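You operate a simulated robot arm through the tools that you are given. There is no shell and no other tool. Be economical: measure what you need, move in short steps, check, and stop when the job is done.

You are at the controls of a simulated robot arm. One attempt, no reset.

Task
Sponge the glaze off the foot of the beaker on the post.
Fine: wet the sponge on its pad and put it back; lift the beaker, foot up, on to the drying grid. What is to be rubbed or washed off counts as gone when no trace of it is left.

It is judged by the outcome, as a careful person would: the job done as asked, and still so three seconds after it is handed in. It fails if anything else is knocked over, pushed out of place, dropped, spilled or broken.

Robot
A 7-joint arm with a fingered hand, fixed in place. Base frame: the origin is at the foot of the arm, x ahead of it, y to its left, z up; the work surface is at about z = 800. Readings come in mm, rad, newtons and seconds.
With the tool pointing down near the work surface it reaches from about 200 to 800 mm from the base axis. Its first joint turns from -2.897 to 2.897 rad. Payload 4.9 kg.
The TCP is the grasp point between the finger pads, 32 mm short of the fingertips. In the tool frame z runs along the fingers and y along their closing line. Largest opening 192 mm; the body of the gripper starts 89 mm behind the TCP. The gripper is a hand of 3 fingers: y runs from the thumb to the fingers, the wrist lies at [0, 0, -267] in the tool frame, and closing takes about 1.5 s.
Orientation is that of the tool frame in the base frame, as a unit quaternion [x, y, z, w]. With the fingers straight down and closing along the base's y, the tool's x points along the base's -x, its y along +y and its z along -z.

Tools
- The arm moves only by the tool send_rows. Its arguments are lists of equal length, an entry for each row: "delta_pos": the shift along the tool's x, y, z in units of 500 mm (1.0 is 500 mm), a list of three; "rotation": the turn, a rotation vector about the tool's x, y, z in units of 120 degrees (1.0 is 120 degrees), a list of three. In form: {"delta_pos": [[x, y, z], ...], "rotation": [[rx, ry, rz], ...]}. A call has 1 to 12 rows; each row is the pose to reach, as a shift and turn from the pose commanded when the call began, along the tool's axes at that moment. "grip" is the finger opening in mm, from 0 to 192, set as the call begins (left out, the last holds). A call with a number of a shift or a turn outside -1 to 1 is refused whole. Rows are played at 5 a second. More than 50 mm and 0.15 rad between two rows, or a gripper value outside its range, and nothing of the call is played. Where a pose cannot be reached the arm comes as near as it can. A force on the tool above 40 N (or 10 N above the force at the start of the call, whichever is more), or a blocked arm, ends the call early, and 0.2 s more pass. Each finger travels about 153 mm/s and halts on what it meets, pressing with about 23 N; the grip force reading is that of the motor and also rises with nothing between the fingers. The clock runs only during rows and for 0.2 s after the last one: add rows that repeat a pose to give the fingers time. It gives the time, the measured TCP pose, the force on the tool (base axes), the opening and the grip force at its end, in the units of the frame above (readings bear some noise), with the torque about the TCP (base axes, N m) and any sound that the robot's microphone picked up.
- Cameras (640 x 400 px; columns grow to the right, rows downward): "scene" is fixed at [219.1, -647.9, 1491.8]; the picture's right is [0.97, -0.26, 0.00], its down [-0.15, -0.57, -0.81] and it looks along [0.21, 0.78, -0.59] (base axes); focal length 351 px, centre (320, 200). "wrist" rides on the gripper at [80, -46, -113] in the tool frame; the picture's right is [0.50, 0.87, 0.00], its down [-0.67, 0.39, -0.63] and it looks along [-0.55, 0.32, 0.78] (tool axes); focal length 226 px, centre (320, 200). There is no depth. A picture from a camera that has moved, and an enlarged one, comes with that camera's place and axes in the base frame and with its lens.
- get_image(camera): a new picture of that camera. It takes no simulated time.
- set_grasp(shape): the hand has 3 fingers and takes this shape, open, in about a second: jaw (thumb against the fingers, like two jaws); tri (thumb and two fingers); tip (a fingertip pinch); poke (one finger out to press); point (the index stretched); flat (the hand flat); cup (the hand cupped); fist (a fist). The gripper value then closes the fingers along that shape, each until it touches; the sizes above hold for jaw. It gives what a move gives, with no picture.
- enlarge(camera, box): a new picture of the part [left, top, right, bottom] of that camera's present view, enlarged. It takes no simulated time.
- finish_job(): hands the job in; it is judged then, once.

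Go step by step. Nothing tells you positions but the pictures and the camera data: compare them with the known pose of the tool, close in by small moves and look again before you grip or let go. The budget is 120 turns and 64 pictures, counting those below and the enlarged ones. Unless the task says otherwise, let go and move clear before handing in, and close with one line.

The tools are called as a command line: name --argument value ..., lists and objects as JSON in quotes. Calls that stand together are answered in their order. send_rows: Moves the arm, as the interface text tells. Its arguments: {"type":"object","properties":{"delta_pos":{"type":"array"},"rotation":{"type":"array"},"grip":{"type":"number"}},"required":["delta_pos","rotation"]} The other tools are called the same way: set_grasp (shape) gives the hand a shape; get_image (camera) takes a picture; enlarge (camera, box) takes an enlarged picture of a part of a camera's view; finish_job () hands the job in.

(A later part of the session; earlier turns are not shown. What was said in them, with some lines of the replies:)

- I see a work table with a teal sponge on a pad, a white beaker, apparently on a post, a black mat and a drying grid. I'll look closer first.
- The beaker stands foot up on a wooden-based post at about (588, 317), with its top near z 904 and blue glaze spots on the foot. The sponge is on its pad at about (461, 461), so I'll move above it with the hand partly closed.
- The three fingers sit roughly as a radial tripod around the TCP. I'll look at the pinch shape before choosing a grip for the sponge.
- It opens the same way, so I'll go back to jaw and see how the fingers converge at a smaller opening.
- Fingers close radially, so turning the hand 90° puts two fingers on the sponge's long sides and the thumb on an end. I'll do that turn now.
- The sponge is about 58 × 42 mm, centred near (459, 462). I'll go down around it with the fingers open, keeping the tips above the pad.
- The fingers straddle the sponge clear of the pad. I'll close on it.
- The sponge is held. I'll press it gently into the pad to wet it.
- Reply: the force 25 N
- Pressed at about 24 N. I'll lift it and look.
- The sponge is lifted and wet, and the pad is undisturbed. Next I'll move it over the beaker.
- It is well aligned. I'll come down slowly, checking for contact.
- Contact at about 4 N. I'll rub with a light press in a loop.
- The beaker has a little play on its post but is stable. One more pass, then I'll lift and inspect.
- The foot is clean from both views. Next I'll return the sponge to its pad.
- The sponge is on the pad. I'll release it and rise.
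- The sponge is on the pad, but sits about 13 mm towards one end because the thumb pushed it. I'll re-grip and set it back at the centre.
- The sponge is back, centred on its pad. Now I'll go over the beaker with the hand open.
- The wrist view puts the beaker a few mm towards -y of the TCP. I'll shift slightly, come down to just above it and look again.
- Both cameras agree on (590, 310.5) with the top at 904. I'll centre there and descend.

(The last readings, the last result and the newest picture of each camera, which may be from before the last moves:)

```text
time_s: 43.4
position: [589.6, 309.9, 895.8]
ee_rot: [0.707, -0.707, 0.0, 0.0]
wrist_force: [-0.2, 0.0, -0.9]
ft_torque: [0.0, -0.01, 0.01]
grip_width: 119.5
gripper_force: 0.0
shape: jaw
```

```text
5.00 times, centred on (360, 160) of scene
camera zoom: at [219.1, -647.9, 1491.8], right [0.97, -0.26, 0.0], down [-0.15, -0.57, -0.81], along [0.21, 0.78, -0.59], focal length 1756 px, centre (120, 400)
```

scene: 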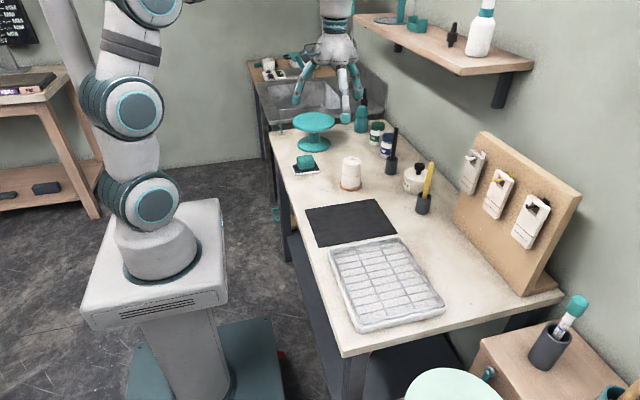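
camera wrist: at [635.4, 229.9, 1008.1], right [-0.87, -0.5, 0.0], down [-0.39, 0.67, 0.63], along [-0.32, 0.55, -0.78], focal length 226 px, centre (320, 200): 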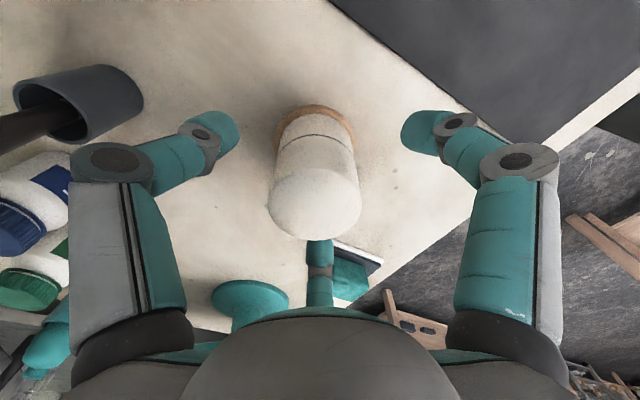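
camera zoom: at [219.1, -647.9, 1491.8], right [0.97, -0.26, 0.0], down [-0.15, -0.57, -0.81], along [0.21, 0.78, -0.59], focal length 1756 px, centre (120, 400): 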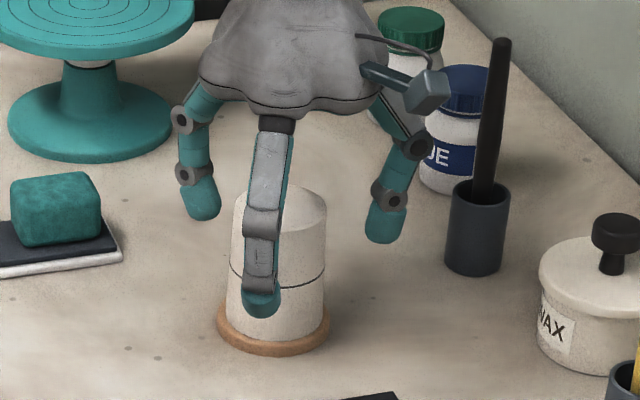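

The beaker is centred between the fingers. I'll close on it.

send_rows --delta_pos '[[0, 0, 0], [0, 0, 0], [0, 0, 0], [0, 0, 0], [0, 0, 0], [0, 0, 0], [0, 0, 0], [0, 0, 0]]' --rotation '[[0, 0, 0], [0, 0, 0], [0, 0, 0], [0, 0, 0], [0, 0, 0], [0, 0, 0], [0, 0, 0], [0, 0, 0]]' --grip 40

enlarge --camera "scene" --box '[320, 120, 400, 200]'

```text
time_s: 45.2
position: [589.2, 310.2, 896.4]
ee_rot: [0.707, -0.707, 0.0, 0.0]
wrist_force: [-0.8, 0.9, -0.4]
ft_torque: [0.0, 0.0, 0.0]
grip_width: 54.5
gripper_force: 23.3
shape: jaw
```

```text
5.00 times, centred on (360, 160) of scene
camera zoom: at [219.1, -647.9, 1491.8], right [0.97, -0.26, 0.0], down [-0.15, -0.57, -0.81], along [0.21, 0.78, -0.59], focal length 1756 px, centre (120, 400)
```

zoom: 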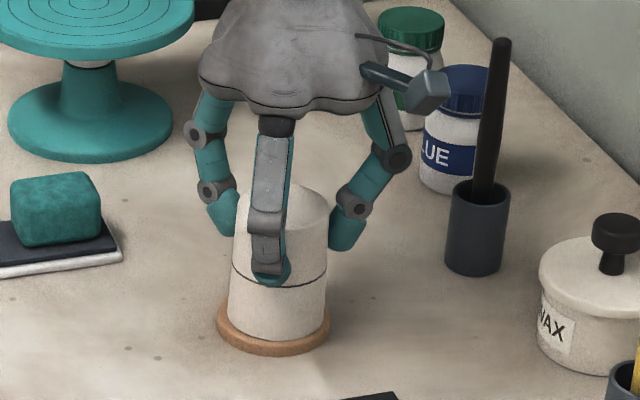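

It's gripped. I'll lift slowly, straight up.

send_rows --delta_pos '[[0, 0, -0.02], [0, 0, -0.04], [0, 0, -0.06], [0, 0, -0.08], [0, 0, -0.1], [0, 0, -0.1]]' --rotation '[[0, 0, 0], [0, 0, 0], [0, 0, 0], [0, 0, 0], [0, 0, 0], [0, 0, 0]]'

enlarge --camera "scene" --box '[320, 120, 400, 200]'

```text
time_s: 46.6
position: [588.7, 308.4, 946.2]
ee_rot: [0.707, -0.707, 0.0, 0.0]
wrist_force: [0.4, 0.3, -1.1]
ft_torque: [0.0, -0.01, -0.03]
grip_width: 54.6
gripper_force: 23.2
shape: jaw
```

```text
5.00 times, centred on (360, 160) of scene
camera zoom: at [219.1, -647.9, 1491.8], right [0.97, -0.26, 0.0], down [-0.15, -0.57, -0.81], along [0.21, 0.78, -0.59], focal length 1756 px, centre (120, 400)
```

zoom: 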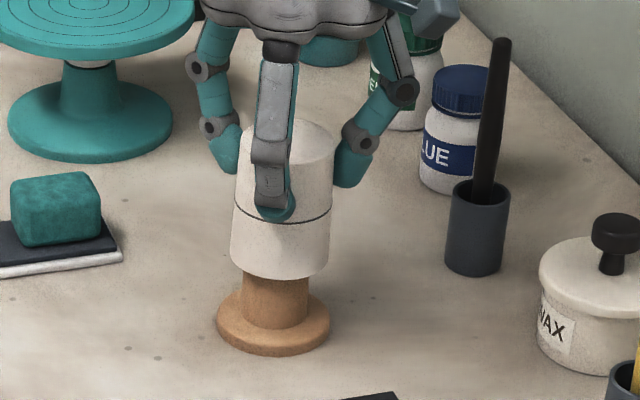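

The beaker comes off the wooden post cleanly. I'll raise it clear.

send_rows --delta_pos '[[0, 0, -0.05], [0, 0, -0.1], [0, 0, -0.16], [0, 0, -0.22], [0, 0, -0.24], [0, 0, -0.24]]' --rotation '[[0, 0, 0], [0, 0, 0], [0, 0, 0], [0, 0, 0], [0, 0, 0], [0, 0, 0]]'

get_image --camera "scene"

```text
time_s: 48.0
position: [588.0, 308.9, 1068.6]
ee_rot: [-0.707, 0.707, -0.001, 0.001]
wrist_force: [-0.1, 0.4, -1.1]
ft_torque: [-0.02, 0.02, 0.02]
grip_width: 54.5
gripper_force: 22.8
shape: jaw
```

```text
23 pictures are left
```

scene: 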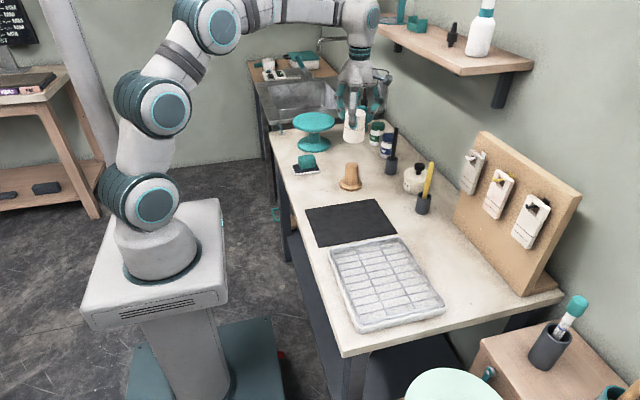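

Clear. Next I'll carry the beaker over to the drying grid.

send_rows --delta_pos '[[0.08, 0.02, 0], [0.16, 0.04, 0], [0.24, 0.06, 0], [0.32, 0.08, 0], [0.4, 0.1, 0], [0.48, 0.12, 0], [0.56, 0.13, 0], [0.64, 0.13, 0], [0.72, 0.13, 0], [0.8, 0.13, 0], [0.82, 0.13, 0], [0.82, 0.13, 0]]' --rotation '[[0, 0, 0], [0, 0, 0], [0, 0, 0], [0, 0, 0], [0, 0, 0], [0, 0, 0], [0, 0, 0], [0, 0, 0], [0, 0, 0], [0, 0, 0], [0, 0, 0], [0, 0, 0]]'

get_image --camera "scene"

get_image --camera "wrist"

```text
time_s: 50.6
position: [522.3, -41.2, 1061.1]
ee_rot: [-0.692, 0.722, -0.015, -0.011]
wrist_force: [-0.4, -0.9, -1.0]
ft_torque: [-0.03, 0.03, 0.01]
grip_width: 54.2
gripper_force: 22.5
shape: jaw
out of reach, approached as far as the arm can: row 9, 10, 11, 12
```

```text
22 pictures are left
```

scene: 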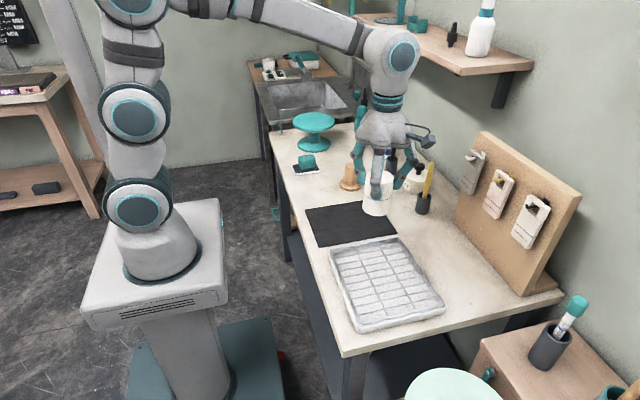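

```text
21 pictures are left
camera wrist: at [563.7, -118.7, 1176.6], right [-0.89, -0.46, 0.01], down [-0.36, 0.71, 0.6], along [-0.29, 0.53, -0.8], focal length 226 px, centre (320, 200)
```

wrist: 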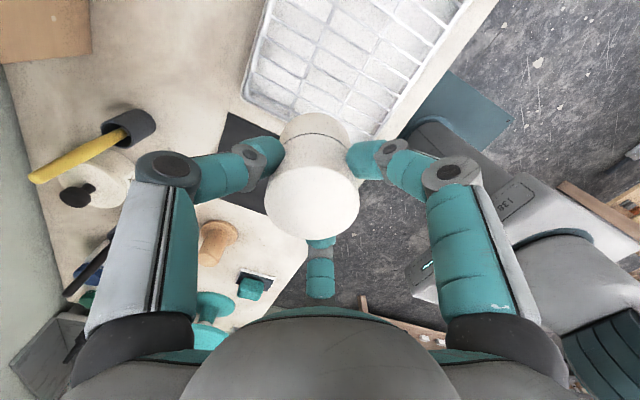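

The wrist joint has reached its limit in this orientation. I'll turn the hand back by 90° about the vertical.

send_rows --delta_pos '[[0, 0, 0], [0, 0, 0], [0, 0, 0], [0, 0, 0], [0, 0, 0], [0, 0, 0], [0, 0, 0], [0, 0, 0], [0, 0, 0], [0, 0, 0], [0, 0, 0], [0, 0, 0]]' --rotation '[[0, 0, 0.07], [0, 0, 0.14], [0, 0, 0.21], [0, 0, 0.28], [0, 0, 0.35], [0, 0, 0.42], [0, 0, 0.49], [0, 0, 0.56], [0, 0, 0.63], [0, 0, 0.69], [0, 0, 0.75], [0, 0, 0.75]]'

get_image --camera "wrist"

```text
time_s: 53.2
position: [522.3, -42.0, 1061.5]
ee_rot: [0.021, 1.0, -0.019, 0.002]
wrist_force: [-0.2, -0.3, -2.0]
ft_torque: [0.01, 0.02, -0.03]
grip_width: 54.5
gripper_force: 22.9
shape: jaw
```

```text
20 pictures are left
camera wrist: at [439.1, -80.3, 1175.3], right [-0.46, 0.89, -0.04], down [0.69, 0.38, 0.62], along [0.56, 0.26, -0.78], focal length 226 px, centre (320, 200)
```

wrist: 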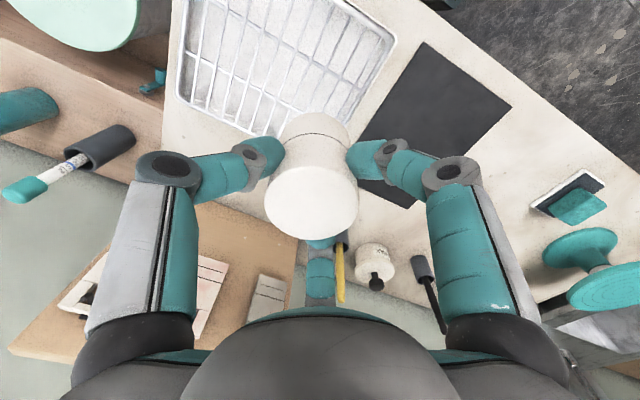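

Now I'll remove the slight tilt and move over the middle of the grid.

send_rows --delta_pos '[[0, -0.03, 0], [-0.003, -0.07, 0], [-0.005, -0.1, 0], [-0.005, -0.13, 0], [-0.005, -0.13, 0]]' --rotation '[[-0.005, 0, -0.005], [-0.01, 0.001, -0.01], [-0.018, 0.002, -0.02], [-0.018, 0.002, -0.02], [-0.018, 0.002, -0.02]]'

get_image --camera "wrist"

get_image --camera "scene"

```text
time_s: 54.4
position: [521.3, -107.1, 1064.7]
ee_rot: [0.0, 1.0, 0.0, 0.0]
wrist_force: [0.3, -0.7, -0.4]
ft_torque: [0.0, 0.01, -0.01]
grip_width: 54.4
gripper_force: 22.4
shape: jaw
```

```text
19 pictures are left
camera wrist: at [441.5, -153.4, 1176.9], right [-0.5, 0.87, 0.0], down [0.67, 0.39, 0.63], along [0.55, 0.31, -0.78], focal length 226 px, centre (320, 200)
```

wrist: 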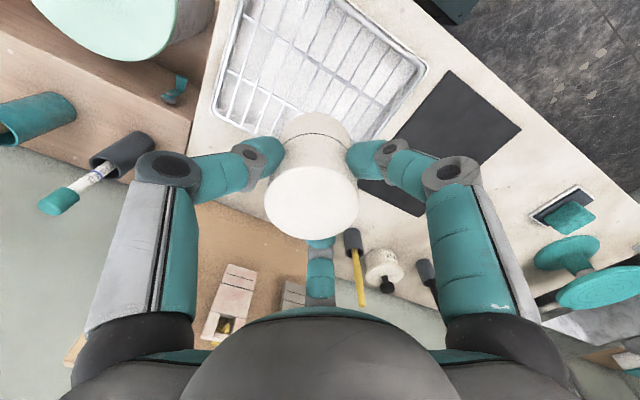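

```text
18 pictures are left
```

scene: 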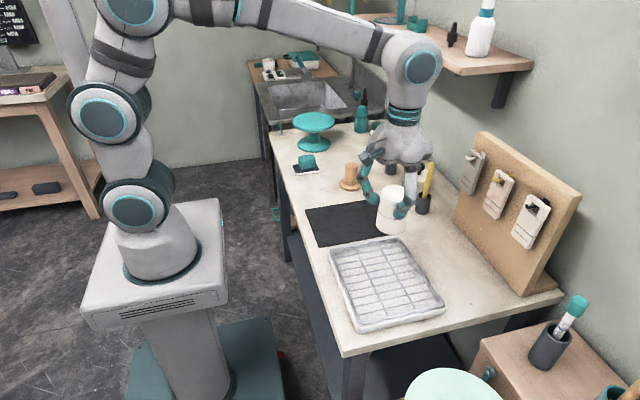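

The beaker is above the middle of the grid. I'll start down.

send_rows --delta_pos '[[0, 0, 0.07], [0, 0, 0.14], [0, 0, 0.2], [0, 0, 0.24], [0, 0, 0.26], [0, 0, 0.26]]' --rotation '[[0, 0, 0], [0, 0, 0], [0, 0, 0], [0, 0, 0], [0, 0, 0], [0, 0, 0]]'

enlarge --camera "scene" --box '[320, 200, 460, 340]'

```text
time_s: 55.8
position: [520.8, -105.6, 935.1]
ee_rot: [-0.001, 1.0, -0.001, 0.002]
wrist_force: [-0.6, 0.1, -1.4]
ft_torque: [0.0, -0.01, 0.04]
grip_width: 54.2
gripper_force: 22.6
shape: jaw
```

```text
2.86 times, centred on (390, 270) of scene
camera zoom: at [219.1, -647.9, 1491.8], right [0.97, -0.26, 0.0], down [-0.15, -0.57, -0.81], along [0.21, 0.78, -0.59], focal length 1004 px, centre (120, 0)
```

zoom: 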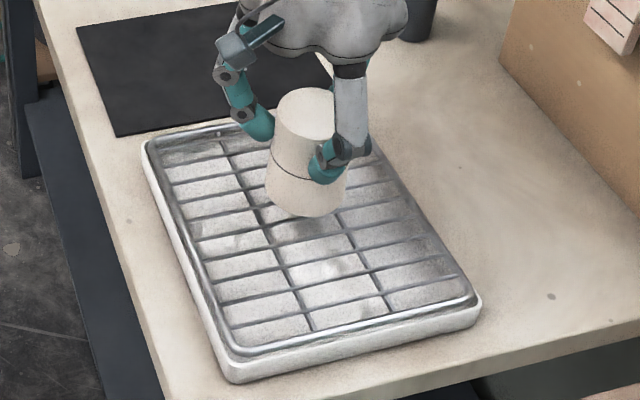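

Well inside the grid. Now slow steps down until contact.

send_rows --delta_pos '[[0, 0, 0.008], [0, 0, 0.016], [0, 0, 0.024], [0, 0, 0.03], [0, 0, 0.03]]' --rotation '[[0, 0, 0], [0, 0, 0], [0, 0, 0], [0, 0, 0], [0, 0, 0]]'

enlarge --camera "scene" --box '[350, 210, 430, 290]'

```text
time_s: 57.0
position: [521.1, -106.4, 919.8]
ee_rot: [0.0, 1.0, 0.0, 0.001]
wrist_force: [-0.3, 0.4, 1.6]
ft_torque: [-0.07, 0.04, 0.0]
grip_width: 54.5
gripper_force: 23.2
shape: jaw
```

```text
5.00 times, centred on (390, 250) of scene
camera zoom: at [219.1, -647.9, 1491.8], right [0.97, -0.26, 0.0], down [-0.15, -0.57, -0.81], along [0.21, 0.78, -0.59], focal length 1756 px, centre (-30, -50)
```

zoom: 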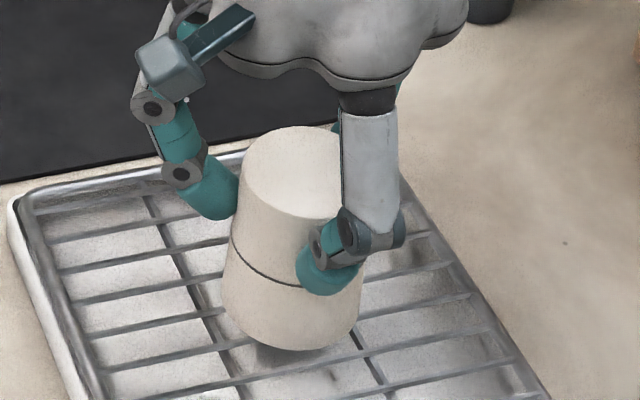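

send_rows --delta_pos '[[0, 0, 0.002], [0, 0, 0.003], [0, 0, 0.003]]' --rotation '[[0, 0, 0], [0, 0, 0], [0, 0, 0]]'

enlarge --camera "scene" --box '[365, 230, 415, 290]'

```text
time_s: 57.8
position: [521.6, -108.1, 919.2]
ee_rot: [0.0, 1.0, 0.0, 0.0]
wrist_force: [-0.3, 3.5, 10.9]
ft_torque: [0.0, 0.07, -0.08]
grip_width: 54.5
gripper_force: 23.0
shape: jaw
```

```text
6.67 times, centred on (390, 260) of scene
camera zoom: at [219.1, -647.9, 1491.8], right [0.97, -0.26, 0.0], down [-0.15, -0.57, -0.81], along [0.21, 0.78, -0.59], focal length 2342 px, centre (-147, -200)
```

zoom: 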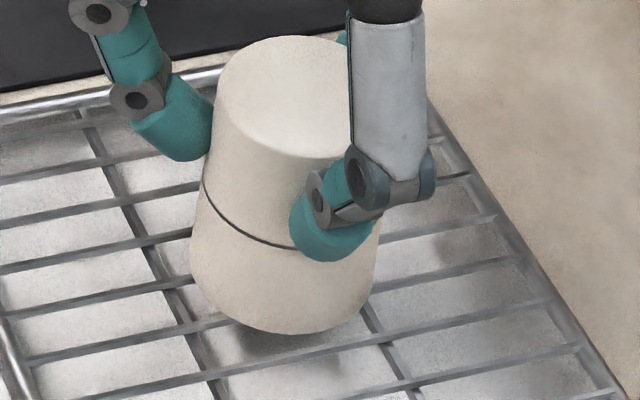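

It's resting on the bars. I'll ease off the pressure and open gradually.

send_rows --delta_pos '[[0, 0, -0.001], [0, 0, -0.001], [0, 0, -0.001]]' --rotation '[[0, 0, 0], [0, 0, 0], [0, 0, 0]]'

send_rows --delta_pos '[[0, 0, 0], [0, 0, 0], [0, 0, 0], [0, 0, 0], [0, 0, 0]]' --rotation '[[0, 0, 0], [0, 0, 0], [0, 0, 0], [0, 0, 0], [0, 0, 0]]' --grip 120

enlarge --camera "scene" --box '[350, 210, 430, 290]'

get_image --camera "wrist"

```text
time_s: 58.6
position: [522.2, -108.2, 918.8]
ee_rot: [0.0, 1.0, -0.001, 0.001]
wrist_force: [-1.5, 3.8, 9.3]
ft_torque: [0.05, 0.05, -0.02]
grip_width: 54.7
gripper_force: 23.1
shape: jaw
```

```text
time_s: 59.8
position: [521.6, -108.1, 918.5]
ee_rot: [0.0, 1.0, -0.001, 0.0]
wrist_force: [-0.4, 0.5, -0.4]
ft_torque: [0.0, 0.02, 0.0]
grip_width: 119.2
gripper_force: 0.1
shape: jaw
```

```text
5.00 times, centred on (390, 250) of scene
camera zoom: at [219.1, -647.9, 1491.8], right [0.97, -0.26, 0.0], down [-0.15, -0.57, -0.81], along [0.21, 0.78, -0.59], focal length 1756 px, centre (-30, -50)
```

zoom: 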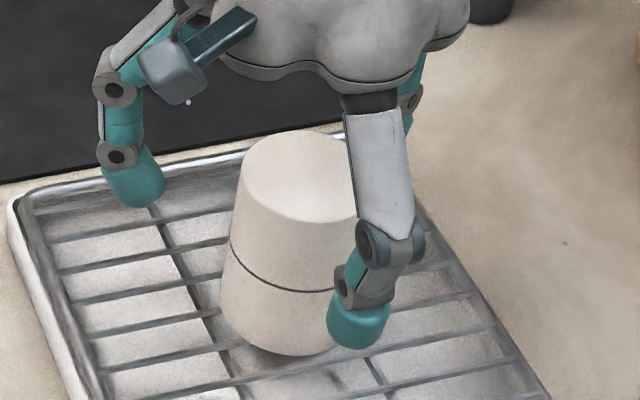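

```text
13 pictures are left
camera wrist: at [441.7, -153.7, 1030.7], right [-0.5, 0.87, 0.0], down [0.67, 0.39, 0.63], along [0.55, 0.31, -0.78], focal length 226 px, centre (320, 200)
```

wrist: 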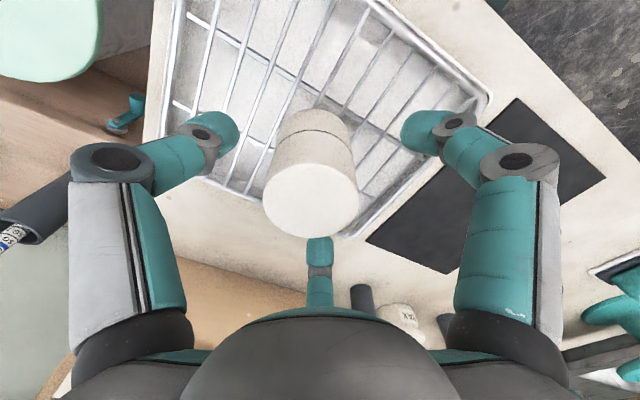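

Released, and the beaker stands foot up on the grid. I'll rise straight up.

send_rows --delta_pos '[[0, 0, -0.04], [0, 0, -0.1], [0, 0, -0.18], [0, 0, -0.26], [0, 0, -0.34], [0, 0, -0.42], [0, 0, -0.42]]' --rotation '[[0, 0, 0], [0, 0, 0], [0, 0, 0], [0, 0, 0], [0, 0, 0], [0, 0, 0], [0, 0, 0]]' --grip 120

get_image --camera "scene"

enlarge --camera "scene" --box '[360, 210, 420, 280]'

enlarge --camera "wrist" --box '[260, 60, 380, 180]'

```text
time_s: 61.4
position: [519.9, -109.5, 1128.8]
ee_rot: [0.0, 1.0, -0.001, 0.0]
wrist_force: [1.0, 0.2, 0.2]
ft_torque: [0.02, 0.01, 0.0]
grip_width: 119.6
gripper_force: 0.1
shape: jaw
```

```text
12 pictures are left
```

scene: 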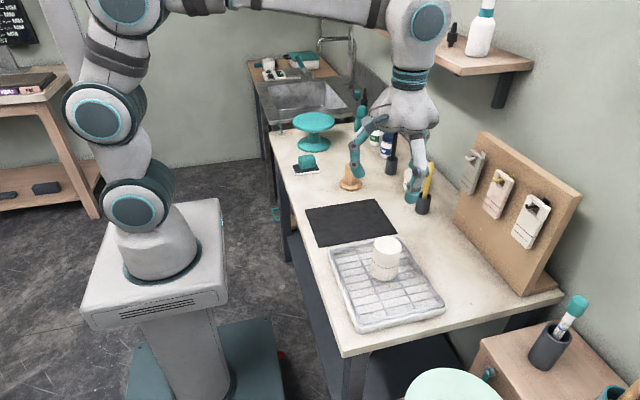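

```text
5.71 times, centred on (390, 245) of scene
camera zoom: at [219.1, -647.9, 1491.8], right [0.97, -0.26, 0.0], down [-0.15, -0.57, -0.81], along [0.21, 0.78, -0.59], focal length 2007 px, centre (-80, -57)
```

zoom: 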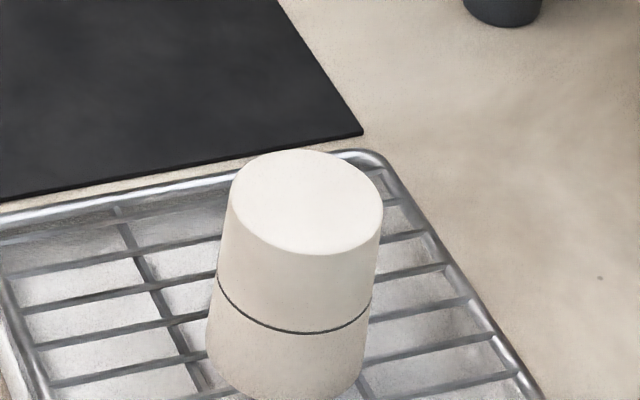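

```text
3.33 times, centred on (320, 120) of wrist
camera zoom: at [440.3, -154.8, 1240.9], right [-0.5, 0.87, 0.0], down [0.67, 0.39, 0.63], along [0.55, 0.31, -0.78], focal length 754 px, centre (320, 467)
```

zoom: 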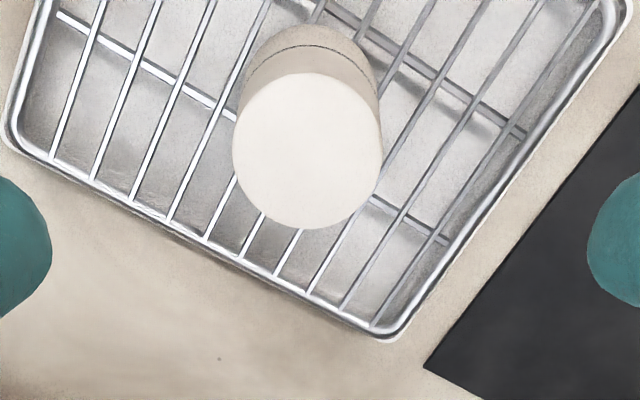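

The beaker stands foot up and clean on the grid, the sponge is on its pad, the post is upright, and the hand is clear. I'm handing in.

finish_job

```text
The job is handed in.
```

The glaze is sponged off with no trace left in close-up views. The wetted sponge is back on its pad, and the beaker stands foot up on the drying grid.
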